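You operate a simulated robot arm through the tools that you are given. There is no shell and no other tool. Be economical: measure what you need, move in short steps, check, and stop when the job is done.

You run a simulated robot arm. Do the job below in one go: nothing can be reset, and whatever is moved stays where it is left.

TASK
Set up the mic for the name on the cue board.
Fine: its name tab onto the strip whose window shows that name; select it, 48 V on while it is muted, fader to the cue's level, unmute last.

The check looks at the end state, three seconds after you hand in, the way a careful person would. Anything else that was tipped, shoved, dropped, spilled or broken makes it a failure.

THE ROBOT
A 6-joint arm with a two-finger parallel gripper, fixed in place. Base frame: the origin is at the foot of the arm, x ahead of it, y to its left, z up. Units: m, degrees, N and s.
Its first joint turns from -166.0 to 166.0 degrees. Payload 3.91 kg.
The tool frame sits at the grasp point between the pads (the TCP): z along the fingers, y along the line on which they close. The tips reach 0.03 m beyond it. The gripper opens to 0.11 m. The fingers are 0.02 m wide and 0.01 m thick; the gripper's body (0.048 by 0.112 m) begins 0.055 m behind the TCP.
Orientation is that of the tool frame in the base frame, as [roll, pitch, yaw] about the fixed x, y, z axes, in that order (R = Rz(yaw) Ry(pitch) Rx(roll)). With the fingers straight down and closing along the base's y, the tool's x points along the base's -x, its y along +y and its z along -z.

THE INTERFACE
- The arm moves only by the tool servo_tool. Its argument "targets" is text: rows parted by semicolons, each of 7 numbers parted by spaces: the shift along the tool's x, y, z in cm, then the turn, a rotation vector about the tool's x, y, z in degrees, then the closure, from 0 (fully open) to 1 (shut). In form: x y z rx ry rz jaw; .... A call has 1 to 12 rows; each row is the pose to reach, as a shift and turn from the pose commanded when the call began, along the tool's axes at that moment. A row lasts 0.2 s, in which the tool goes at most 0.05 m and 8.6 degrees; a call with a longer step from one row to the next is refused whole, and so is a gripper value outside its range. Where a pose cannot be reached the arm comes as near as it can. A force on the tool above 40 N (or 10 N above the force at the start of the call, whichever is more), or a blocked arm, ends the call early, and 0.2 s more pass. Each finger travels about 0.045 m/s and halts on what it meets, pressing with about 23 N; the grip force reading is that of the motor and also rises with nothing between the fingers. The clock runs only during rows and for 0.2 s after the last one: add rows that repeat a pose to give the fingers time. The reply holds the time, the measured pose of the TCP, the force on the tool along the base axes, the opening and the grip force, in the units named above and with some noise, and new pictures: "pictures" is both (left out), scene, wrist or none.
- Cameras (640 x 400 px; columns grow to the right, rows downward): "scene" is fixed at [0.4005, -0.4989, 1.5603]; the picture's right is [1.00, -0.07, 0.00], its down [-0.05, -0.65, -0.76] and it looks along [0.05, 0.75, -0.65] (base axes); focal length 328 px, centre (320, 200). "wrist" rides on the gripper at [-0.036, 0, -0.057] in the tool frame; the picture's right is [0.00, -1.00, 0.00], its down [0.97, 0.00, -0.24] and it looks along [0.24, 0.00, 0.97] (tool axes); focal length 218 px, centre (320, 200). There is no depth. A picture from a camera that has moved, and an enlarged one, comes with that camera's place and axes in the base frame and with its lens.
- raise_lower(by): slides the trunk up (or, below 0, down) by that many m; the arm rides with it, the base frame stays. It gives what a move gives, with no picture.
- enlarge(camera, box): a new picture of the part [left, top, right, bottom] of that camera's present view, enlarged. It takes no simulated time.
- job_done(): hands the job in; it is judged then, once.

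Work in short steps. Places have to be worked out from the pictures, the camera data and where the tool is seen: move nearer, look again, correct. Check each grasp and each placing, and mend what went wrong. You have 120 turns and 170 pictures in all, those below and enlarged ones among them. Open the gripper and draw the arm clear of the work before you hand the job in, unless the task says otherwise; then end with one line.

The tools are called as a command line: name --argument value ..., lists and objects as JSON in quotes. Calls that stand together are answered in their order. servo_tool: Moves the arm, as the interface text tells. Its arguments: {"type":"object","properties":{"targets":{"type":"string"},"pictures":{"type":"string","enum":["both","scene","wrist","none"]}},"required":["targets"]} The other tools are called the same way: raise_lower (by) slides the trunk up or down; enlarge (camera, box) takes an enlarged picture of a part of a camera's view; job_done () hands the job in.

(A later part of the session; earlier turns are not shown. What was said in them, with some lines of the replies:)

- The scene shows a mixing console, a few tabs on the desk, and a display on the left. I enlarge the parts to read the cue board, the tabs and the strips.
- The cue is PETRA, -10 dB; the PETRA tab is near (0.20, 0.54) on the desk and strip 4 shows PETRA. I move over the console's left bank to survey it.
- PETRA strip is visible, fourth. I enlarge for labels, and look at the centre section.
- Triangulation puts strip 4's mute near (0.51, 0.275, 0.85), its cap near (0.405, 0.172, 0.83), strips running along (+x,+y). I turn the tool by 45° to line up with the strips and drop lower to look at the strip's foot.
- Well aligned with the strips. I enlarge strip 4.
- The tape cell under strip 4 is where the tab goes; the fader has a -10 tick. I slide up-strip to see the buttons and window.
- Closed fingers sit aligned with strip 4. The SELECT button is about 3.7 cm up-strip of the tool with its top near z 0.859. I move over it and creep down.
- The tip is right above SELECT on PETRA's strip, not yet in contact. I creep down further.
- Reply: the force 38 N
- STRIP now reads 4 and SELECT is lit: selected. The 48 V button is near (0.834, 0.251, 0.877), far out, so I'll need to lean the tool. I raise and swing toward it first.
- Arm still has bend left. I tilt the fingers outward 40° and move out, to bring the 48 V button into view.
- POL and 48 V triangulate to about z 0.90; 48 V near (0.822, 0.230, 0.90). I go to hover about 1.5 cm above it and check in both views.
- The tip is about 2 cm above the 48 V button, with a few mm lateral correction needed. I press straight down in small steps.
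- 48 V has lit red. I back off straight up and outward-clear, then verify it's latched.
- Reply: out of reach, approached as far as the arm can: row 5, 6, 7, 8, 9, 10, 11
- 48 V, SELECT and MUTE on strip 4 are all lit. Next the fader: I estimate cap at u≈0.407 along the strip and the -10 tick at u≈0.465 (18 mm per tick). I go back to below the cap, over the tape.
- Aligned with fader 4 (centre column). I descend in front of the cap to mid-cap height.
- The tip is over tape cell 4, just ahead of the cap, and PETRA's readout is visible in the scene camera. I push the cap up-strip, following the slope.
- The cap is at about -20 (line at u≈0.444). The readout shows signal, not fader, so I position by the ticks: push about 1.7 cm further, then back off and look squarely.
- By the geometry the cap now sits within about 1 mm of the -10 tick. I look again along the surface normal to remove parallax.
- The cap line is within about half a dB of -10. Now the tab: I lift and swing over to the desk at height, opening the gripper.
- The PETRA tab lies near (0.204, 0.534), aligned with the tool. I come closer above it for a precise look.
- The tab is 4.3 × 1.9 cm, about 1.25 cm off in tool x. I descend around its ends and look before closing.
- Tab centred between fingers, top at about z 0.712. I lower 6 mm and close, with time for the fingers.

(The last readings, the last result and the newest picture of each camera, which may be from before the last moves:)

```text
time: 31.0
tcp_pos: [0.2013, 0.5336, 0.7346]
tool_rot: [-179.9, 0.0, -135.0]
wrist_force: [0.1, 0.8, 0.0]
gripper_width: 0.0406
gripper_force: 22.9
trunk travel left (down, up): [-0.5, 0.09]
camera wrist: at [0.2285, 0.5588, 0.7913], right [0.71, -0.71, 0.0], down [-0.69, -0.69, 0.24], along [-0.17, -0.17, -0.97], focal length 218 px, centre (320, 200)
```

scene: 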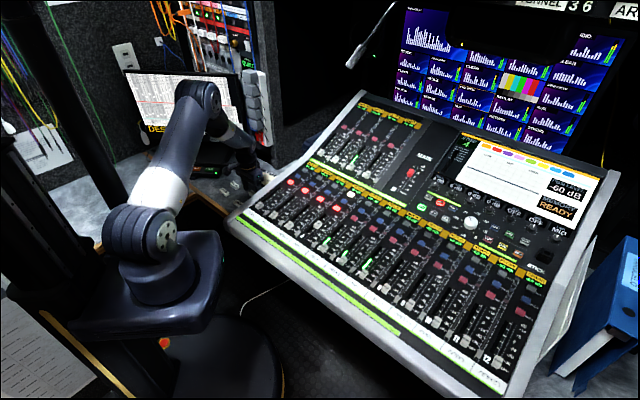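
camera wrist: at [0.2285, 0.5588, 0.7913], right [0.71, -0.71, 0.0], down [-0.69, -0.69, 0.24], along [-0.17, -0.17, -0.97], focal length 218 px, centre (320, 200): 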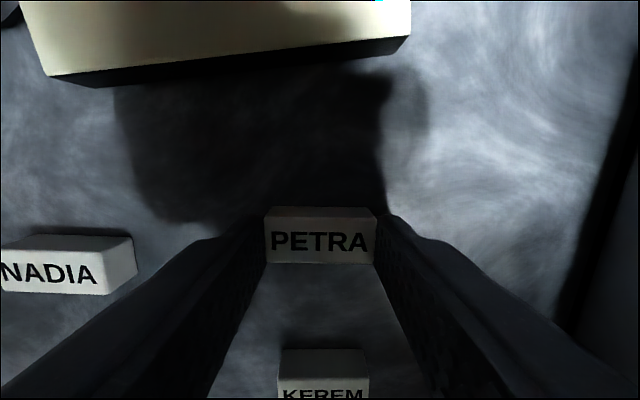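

Gripped at 40.6 mm. I lift straight up.

servo_tool --targets "0 0 -2 0 0 0 1; 0 0 -6 0 0 0 1; 0 0 -10.5 0 0 0 1; 0 0 -15 0 0 0 1; 0 0 -19.5 0 0 0 1; 0 0 -24 0 0 0 1; 0 0 -28 0 0 0 1; 0 0 -30 0 0 0 1; 0 0 -30 0 0 0 1" --pictures "wrist"

```text
time: 33.0
tcp_pos: [0.2018, 0.5357, 1.0339]
tool_rot: [179.9, 0.0, -135.0]
wrist_force: [-0.1, -0.5, -0.4]
gripper_width: 0.041
gripper_force: 22.8
trunk travel left (down, up): [-0.5, 0.09]
camera wrist: at [0.229, 0.5598, 1.092], right [0.71, -0.71, 0.0], down [-0.69, -0.69, 0.24], along [-0.17, -0.17, -0.97], focal length 218 px, centre (320, 200)
```

wrist: 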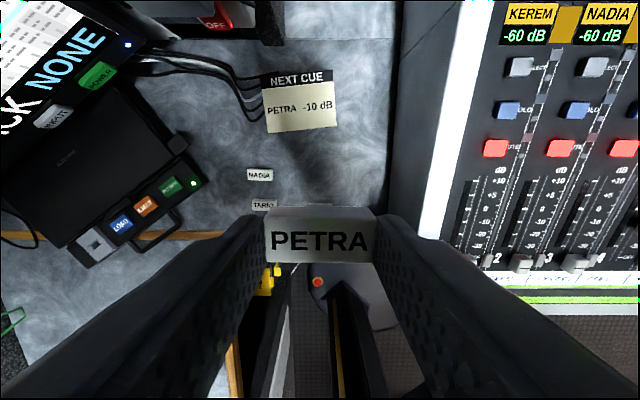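

Held well. I carry it over to tape cell 4 at height.

servo_tool --targets "1 -3 0 0 0 0 1; 2.5 -7 0 0 0 0 1; 4 -11.2 0 0 0 0 1; 5.5 -15.4 0 0 0 0 1; 7 -19.6 0 0 0 0 1; 8.5 -23.8 0 0 0 0 1; 10 -28 0 0 0 0 1; 11.5 -32.2 0 0 0 0 1; 13 -36.4 0 0 0 0 1; 14.2 -39.5 1 0 0 0 1; 14.5 -40.2 4 0 0 0 1; 14.5 -40.2 8 0 0 0 1"

```text
time: 35.6
tcp_pos: [0.3841, 0.1479, 0.9557]
tool_rot: [180.0, 0.1, -135.0]
wrist_force: [0.9, -0.1, -0.7]
gripper_width: 0.041
gripper_force: 22.6
trunk travel left (down, up): [-0.5, 0.09]
camera wrist: at [0.4099, 0.172, 1.0129], right [0.71, -0.71, 0.0], down [-0.69, -0.69, 0.24], along [-0.17, -0.17, -0.97], focal length 218 px, centre (320, 200)
```

scene: 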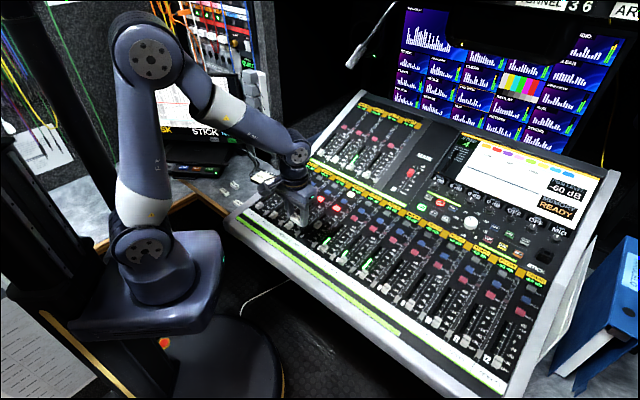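
wrist: 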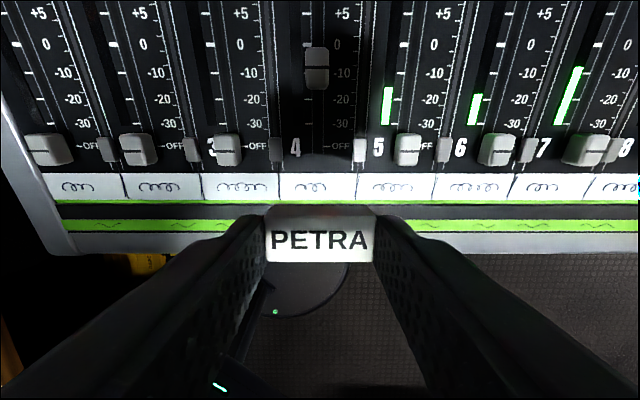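

Cell 4 is dead ahead. I tilt 7.5° to match the slope and descend to about 2 cm above the tape.

servo_tool --targets "0.3 0 2 0 -4 0 1; 0.6 0 5 0 -7.5 0 1; 0.6 0 7 0 -7.5 0 1; 0.6 0 8.4 0 -7.5 0 1; 0.6 0 8.4 0 -7.5 0 1"

enlarge --camera "scene" --box '[260, 180, 360, 260]'

```text
time: 36.8
tcp_pos: [0.3799, 0.1434, 0.8701]
tool_rot: [180.0, 7.5, -135.0]
wrist_force: [0.3, 0.6, -0.2]
gripper_width: 0.0405
gripper_force: 23.1
trunk travel left (down, up): [-0.5, 0.09]
camera wrist: at [0.4003, 0.1627, 0.9318], right [0.71, -0.71, 0.0], down [-0.7, -0.7, 0.11], along [-0.08, -0.08, -0.99], focal length 218 px, centre (320, 200)
```

scene: 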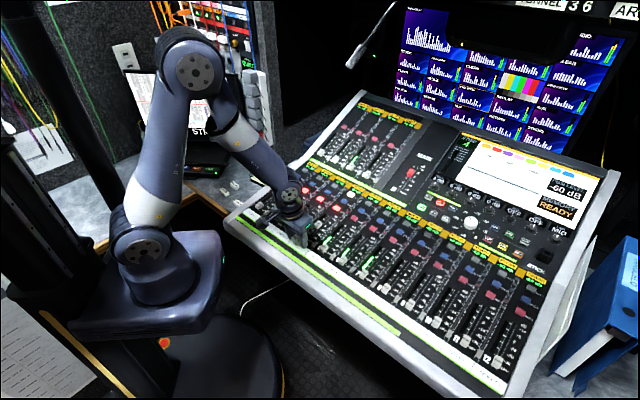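
wrist: 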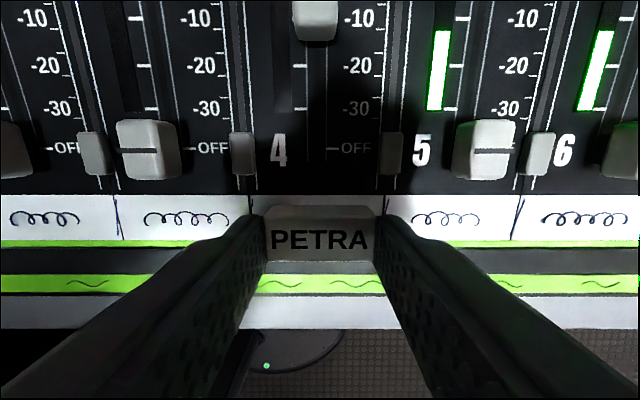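

```text
5.00 times, centred on (310, 220) of scene
camera zoom: at [0.4005, -0.4989, 1.5603], right [1.0, -0.07, 0.0], down [-0.05, -0.65, -0.76], along [0.05, 0.75, -0.65], focal length 1638 px, centre (370, 100)
```

zoom: 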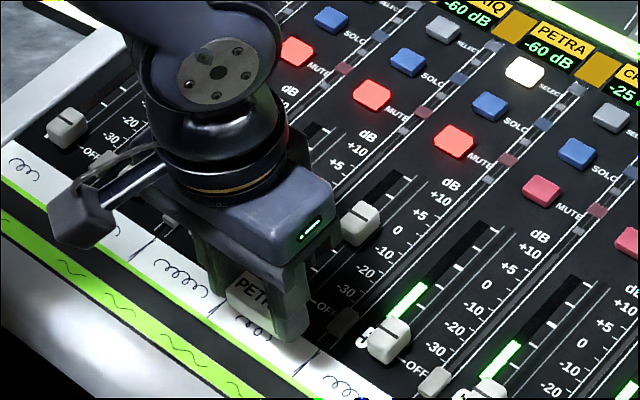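

Cell and tab line up. I descend along the tool axis in small steps until light contact.

servo_tool --targets "0.05 0 0.7 0 0 0 1; 0.05 0 1.1 0 0 0 1; 0.05 0 1.3 0 0 0 1; 0.05 0 1.45 0 0 0 1; 0.05 0 1.45 0 0 0 1" --pictures "wrist"

enlarge --camera "scene" --box '[260, 180, 360, 260]'

```text
time: 38.0
tcp_pos: [0.3816, 0.1441, 0.8568]
tool_rot: [180.0, 7.4, -135.0]
wrist_force: [-0.7, 0.1, 0.1]
gripper_width: 0.0409
gripper_force: 22.9
trunk travel left (down, up): [-0.5, 0.09]
camera wrist: at [0.4025, 0.164, 0.9175], right [0.71, -0.71, 0.0], down [-0.7, -0.7, 0.11], along [-0.08, -0.08, -0.99], focal length 218 px, centre (320, 200)
```

wrist: 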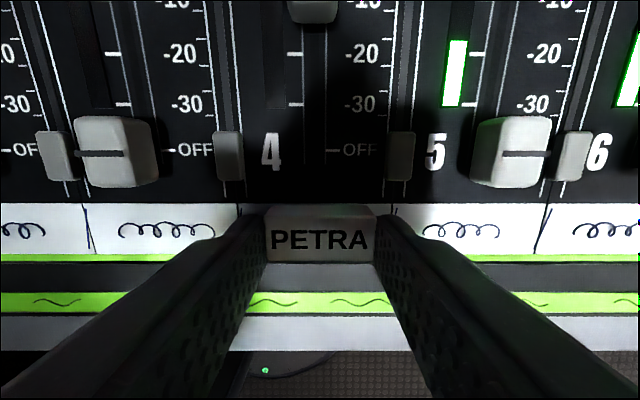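

```text
5.00 times, centred on (310, 220) of scene
camera zoom: at [0.4005, -0.4989, 1.5603], right [1.0, -0.07, 0.0], down [-0.05, -0.65, -0.76], along [0.05, 0.75, -0.65], focal length 1638 px, centre (370, 100)
```

zoom: 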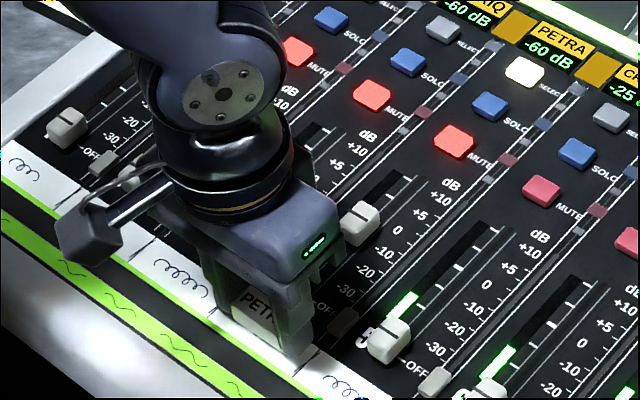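

No contact yet. A few more millimetres.

servo_tool --targets "0 0 0.15 0 0 0 1; 0 0 0.3 0 0 0 1; 0 0 0.4 0 0 0 1; 0 0 0.4 0 0 0 1" --pictures "wrist"

```text
time: 39.0
tcp_pos: [0.3812, 0.1461, 0.8523]
tool_rot: [-180.0, 7.5, -134.9]
wrist_force: [-0.2, 0.0, 0.1]
gripper_width: 0.041
gripper_force: 22.8
trunk travel left (down, up): [-0.5, 0.09]
camera wrist: at [0.4025, 0.1646, 0.9137], right [0.71, -0.71, 0.0], down [-0.7, -0.7, 0.11], along [-0.08, -0.08, -0.99], focal length 218 px, centre (320, 200)
```

wrist: 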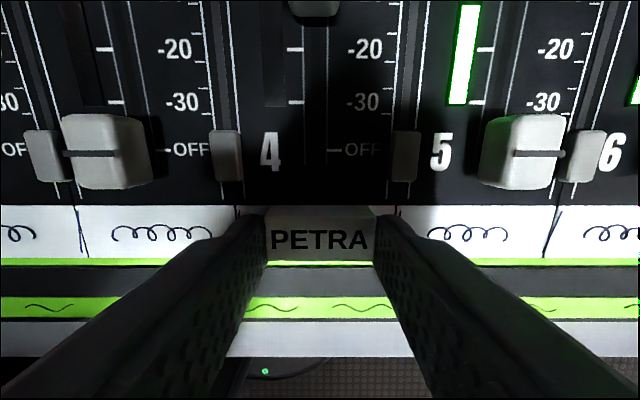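

Still no contact force; the tab fits the tape cell. I keep lowering in 1 mm steps.

servo_tool --targets "0 0 0.1 0 0 0 1; 0 0 0.2 0 0 0 1; 0 0 0.3 0 0 0 1; 0 0 0.3 0 0 0 1" --pictures "none"

```text
time: 40.0
tcp_pos: [0.3817, 0.1455, 0.8519]
tool_rot: [-179.9, 7.8, -135.0]
wrist_force: [-1.0, -2.8, 37.5]
gripper_width: 0.0405
gripper_force: 23.3
trunk travel left (down, up): [-0.5, 0.09]
```

Contact made (37 N). I ease off 2.5 mm and open slightly to release.

servo_tool --targets "0 0 -0.25 0 0 0 1; 0 0 -0.25 0 0 0 1; 0 0 -0.25 0 0 0 0.58; 0 0 -0.25 0 0 0 0.54; 0 0 -0.25 0 0 0 0.54; 0 0 -0.25 0 0 0 0.54" --pictures "wrist"

```text
time: 41.4
tcp_pos: [0.3808, 0.145, 0.8525]
tool_rot: [180.0, 7.5, -135.0]
wrist_force: [0.1, 0.1, 0.2]
gripper_width: 0.0509
gripper_force: 0.1
trunk travel left (down, up): [-0.5, 0.09]
camera wrist: at [0.4019, 0.1642, 0.9134], right [0.71, -0.71, 0.0], down [-0.7, -0.7, 0.11], along [-0.08, -0.08, -0.99], focal length 218 px, centre (320, 200)
```

wrist: 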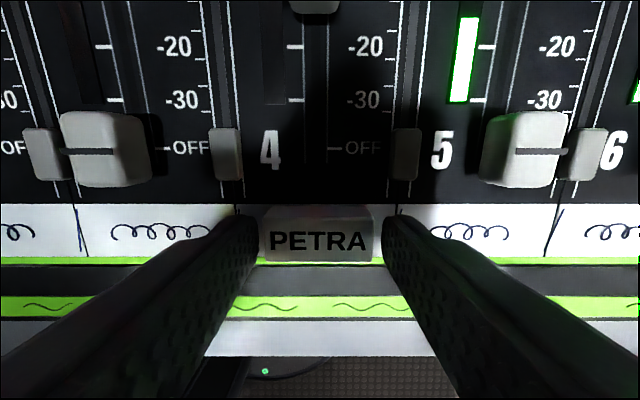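

Released; the tab stays. I rise slowly along the tool axis and check it.

servo_tool --targets "0 0 -1 0 0 0 0.54; 0 0 -2.5 0 0 0 0.54; 0 0 -5 0 0 0 0.54; 0 0 -9 0 0 0 0.54; 0 0 -9 0 4 0 0.7; 0 0 -9 0 7.5 0 1; 0 0 -9 0 7.5 0 1; 0 0 -9 0 7.5 0 1" --pictures "wrist"

enlarge --camera "wrist" --box '[260, 50, 380, 220]'

```text
time: 43.2
tcp_pos: [0.3723, 0.1386, 0.9406]
tool_rot: [179.9, 0.0, -135.0]
wrist_force: [-0.7, -0.7, -0.5]
gripper_width: 0.0001
gripper_force: 23.1
trunk travel left (down, up): [-0.5, 0.09]
camera wrist: at [0.3992, 0.1621, 0.9977], right [0.71, -0.71, 0.0], down [-0.69, -0.69, 0.24], along [-0.17, -0.17, -0.97], focal length 218 px, centre (320, 200)
```

wrist: 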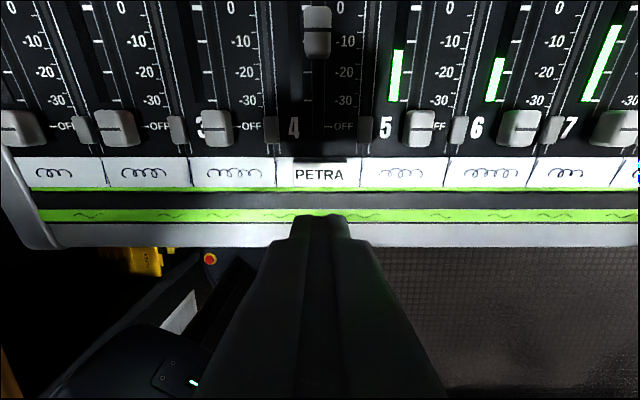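

```text
2.35 times, centred on (320, 135) of wrist
camera zoom: at [0.3992, 0.1621, 0.9977], right [0.71, -0.71, 0.0], down [-0.69, -0.69, 0.24], along [-0.17, -0.17, -0.97], focal length 514 px, centre (320, 353)
```

zoom: 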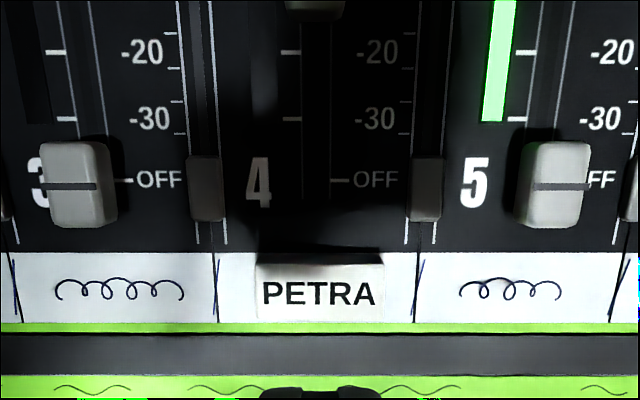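

The PETRA tab sits squarely in cell 4. Last the mute, at u≈0.556: I move over it and hover.

servo_tool --targets "-4 0 -1 0 0 0 1; -8.5 0 -1 0 0 0 1; -13 0 -1 0 0 0 1; -17 0 0 0 0 0 1; -19.4 0 2 0 0 0 1; -19.4 0 4.3 0 0 0 1; -19.4 0 4.3 0 0 0 1"

enlarge --camera "scene" --box '[290, 160, 390, 240]'

```text
time: 44.8
tcp_pos: [0.5079, 0.274, 0.8956]
tool_rot: [-180.0, 0.0, -135.0]
wrist_force: [0.0, -0.6, 0.4]
gripper_width: 0.0
gripper_force: 22.9
trunk travel left (down, up): [-0.5, 0.09]
camera wrist: at [0.5354, 0.2991, 0.9532], right [0.71, -0.71, 0.0], down [-0.69, -0.69, 0.24], along [-0.17, -0.17, -0.97], focal length 218 px, centre (320, 200)
```

scene: 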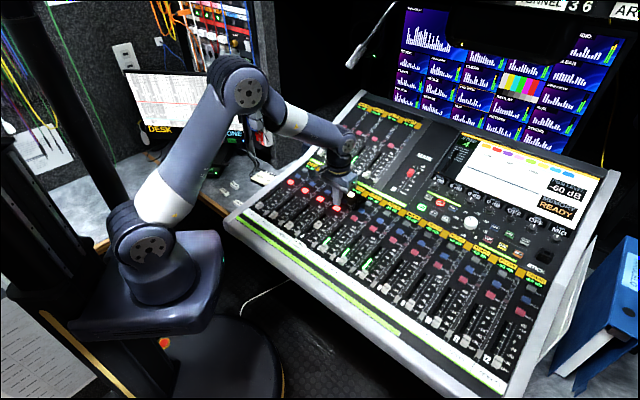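
wrist: 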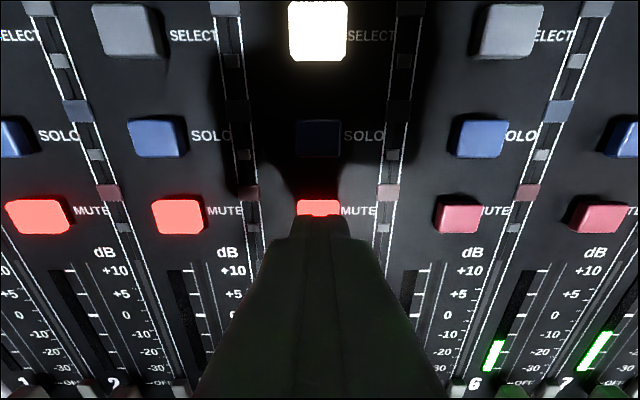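

```text
5.00 times, centred on (340, 200) of scene
camera zoom: at [0.4005, -0.4989, 1.5603], right [1.0, -0.07, 0.0], down [-0.05, -0.65, -0.76], along [0.05, 0.75, -0.65], focal length 1638 px, centre (220, 200)
```

zoom: 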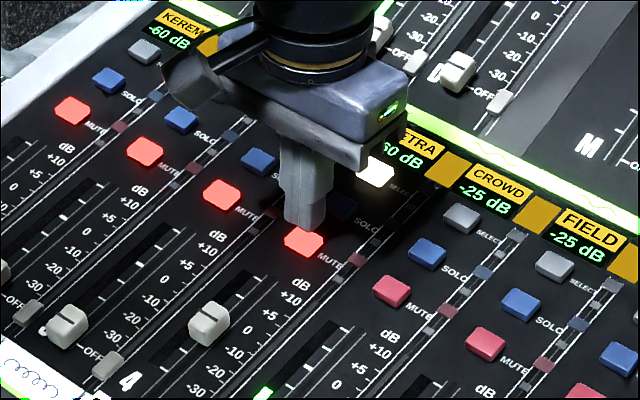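

The tip is above strip 4's MUTE. I shift 3 mm up-strip and press gently.

servo_tool --targets "-0.3 0 0.8 0 0 0 1; -0.3 0 1.2 0 0 0 1; -0.3 0 1.5 0 0 0 1; -0.3 0 1.7 0 0 0 1; -0.3 0 1.9 0 0 0 1; -0.3 0 2.05 0 0 0 1" --pictures "wrist"

enlarge --camera "scene" --box '[290, 160, 390, 240]'

```text
time: 46.2
tcp_pos: [0.5123, 0.2761, 0.8776]
tool_rot: [180.0, 0.2, -134.9]
wrist_force: [-2.0, 1.8, 11.1]
gripper_width: 0.0001
gripper_force: 22.8
trunk travel left (down, up): [-0.5, 0.09]
camera wrist: at [0.5385, 0.3014, 0.9357], right [0.71, -0.71, 0.0], down [-0.69, -0.69, 0.24], along [-0.17, -0.17, -0.97], focal length 218 px, centre (320, 200)
```

wrist: 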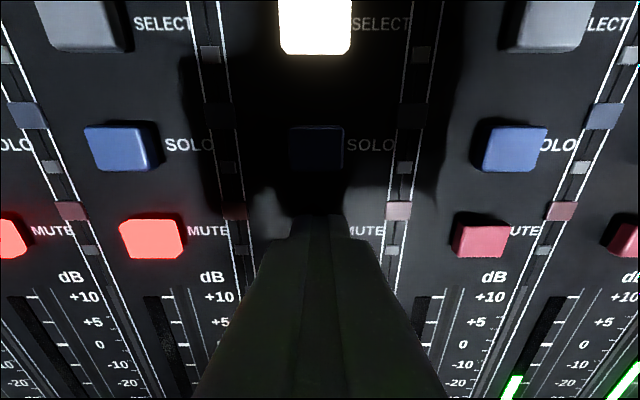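

```text
5.00 times, centred on (340, 200) of scene
camera zoom: at [0.4005, -0.4989, 1.5603], right [1.0, -0.07, 0.0], down [-0.05, -0.65, -0.76], along [0.05, 0.75, -0.65], focal length 1638 px, centre (220, 200)
```

zoom: 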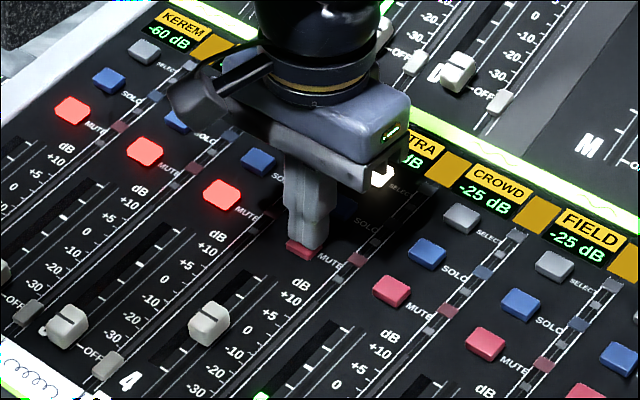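

MUTE 4 has gone dark. I lift straight off and rise well clear, then check everything.

servo_tool --targets "0 0 -1.5 0 0 0 1; 0 0 -5 0 0 0 0.8; 0 0 -9.5 0 0 0 0.6; 0 0 -14 0 0 0 0.4; 0 0 -18 0 0 0 0.2; 3 2 -21 0 0 0 0; 6 5 -23 0 0 0 0; 9 8 -24 0 0 0 0; 9 8 -24 0 0 0 0"

enlarge --camera "scene" --box '[290, 140, 470, 270]'

enlarge --camera "wrist" --box '[220, 0, 480, 240]'

```text
time: 48.2
tcp_pos: [0.3903, 0.2656, 1.1179]
tool_rot: [-179.9, -0.1, -135.1]
wrist_force: [-0.5, 0.4, -0.5]
gripper_width: 0.1098
gripper_force: 0.0
trunk travel left (down, up): [-0.5, 0.09]
camera wrist: at [0.4168, 0.2896, 1.1747], right [0.71, -0.71, 0.0], down [-0.69, -0.69, 0.24], along [-0.17, -0.17, -0.97], focal length 218 px, centre (320, 200)
```

scene: 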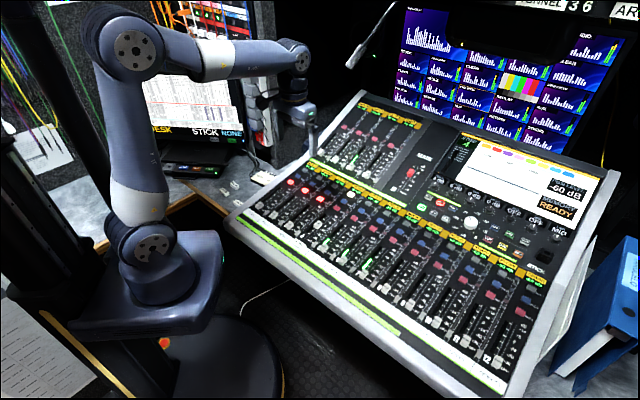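
wrist: 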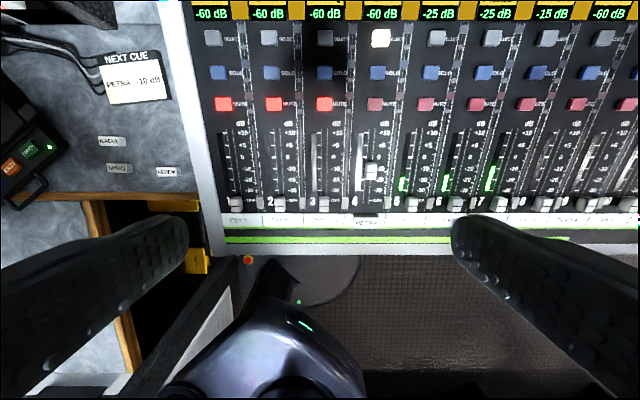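

```text
3.08 times, centred on (380, 205) of scene
camera zoom: at [0.4005, -0.4989, 1.5603], right [1.0, -0.07, 0.0], down [-0.05, -0.65, -0.76], along [0.05, 0.75, -0.65], focal length 1008 px, centre (135, 185)
```

zoom: 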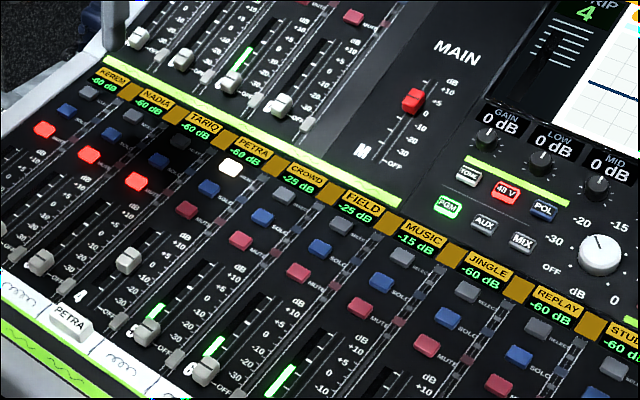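

```text
1.67 times, centred on (350, 120) of wrist
camera zoom: at [0.4168, 0.2896, 1.1747], right [0.71, -0.71, 0.0], down [-0.69, -0.69, 0.24], along [-0.17, -0.17, -0.97], focal length 364 px, centre (270, 333)
```

zoom: 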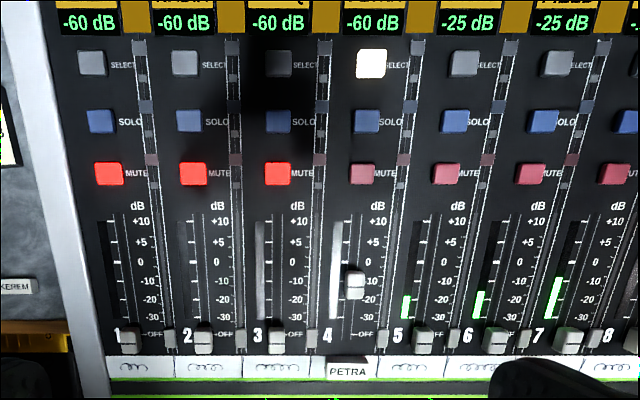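

Tab, SELECT, 48 V, fader near -10 and MUTE off all look right. I wait a moment and take one last look at the readouts and at the fader.

servo_tool --targets "0 0 0 0 0 0 0; 0 0 0 0 0 0 0; 0 0 0 0 0 0 0; 0 0 0 0 0 0 0" --pictures "none"

enlarge --camera "scene" --box '[300, 160, 380, 260]'

enlarge --camera "scene" --box '[420, 120, 610, 240]'

```text
time: 49.2
tcp_pos: [0.3905, 0.265, 1.1163]
tool_rot: [-180.0, -0.1, -135.1]
wrist_force: [-0.4, -0.4, -0.1]
gripper_width: 0.11
gripper_force: 0.0
trunk travel left (down, up): [-0.5, 0.09]
```

```text
4.00 times, centred on (340, 210) of scene
camera zoom: at [0.4005, -0.4989, 1.5603], right [1.0, -0.07, 0.0], down [-0.05, -0.65, -0.76], along [0.05, 0.75, -0.65], focal length 1311 px, centre (240, 160)
```

zoom: 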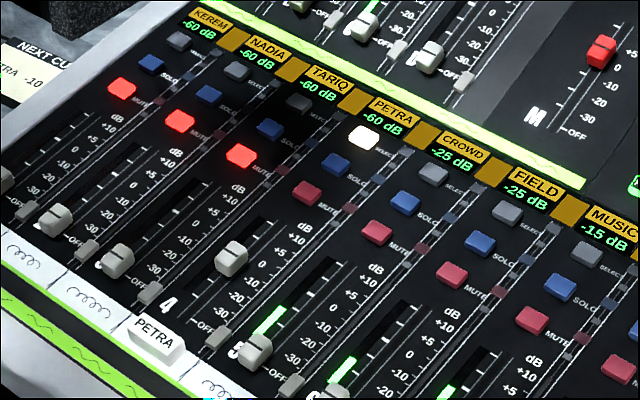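

```text
3.33 times, centred on (515, 180) of scene
camera zoom: at [0.4005, -0.4989, 1.5603], right [1.0, -0.07, 0.0], down [-0.05, -0.65, -0.76], along [0.05, 0.75, -0.65], focal length 1092 px, centre (-330, 267)
```

zoom: 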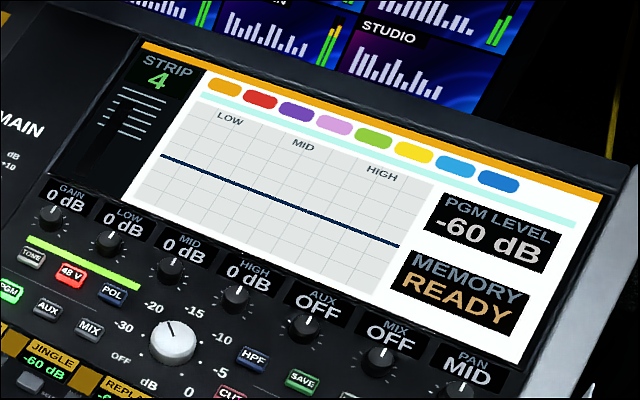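

Everything matches the cue, with the arm clear and the gripper open. Handing in.

job_done

```text
The job is handed in.
```

PETRA (strip 4) is set up and handed in: tab in its tape cell, strip selected, 48 V switched on while muted, fader at the -10 mark to within about half a dB by eye, and unmuted last. Strip 4's window still read -60 dB after unmuting; I took that as the live signal level, so I set the fader from the printed scale.
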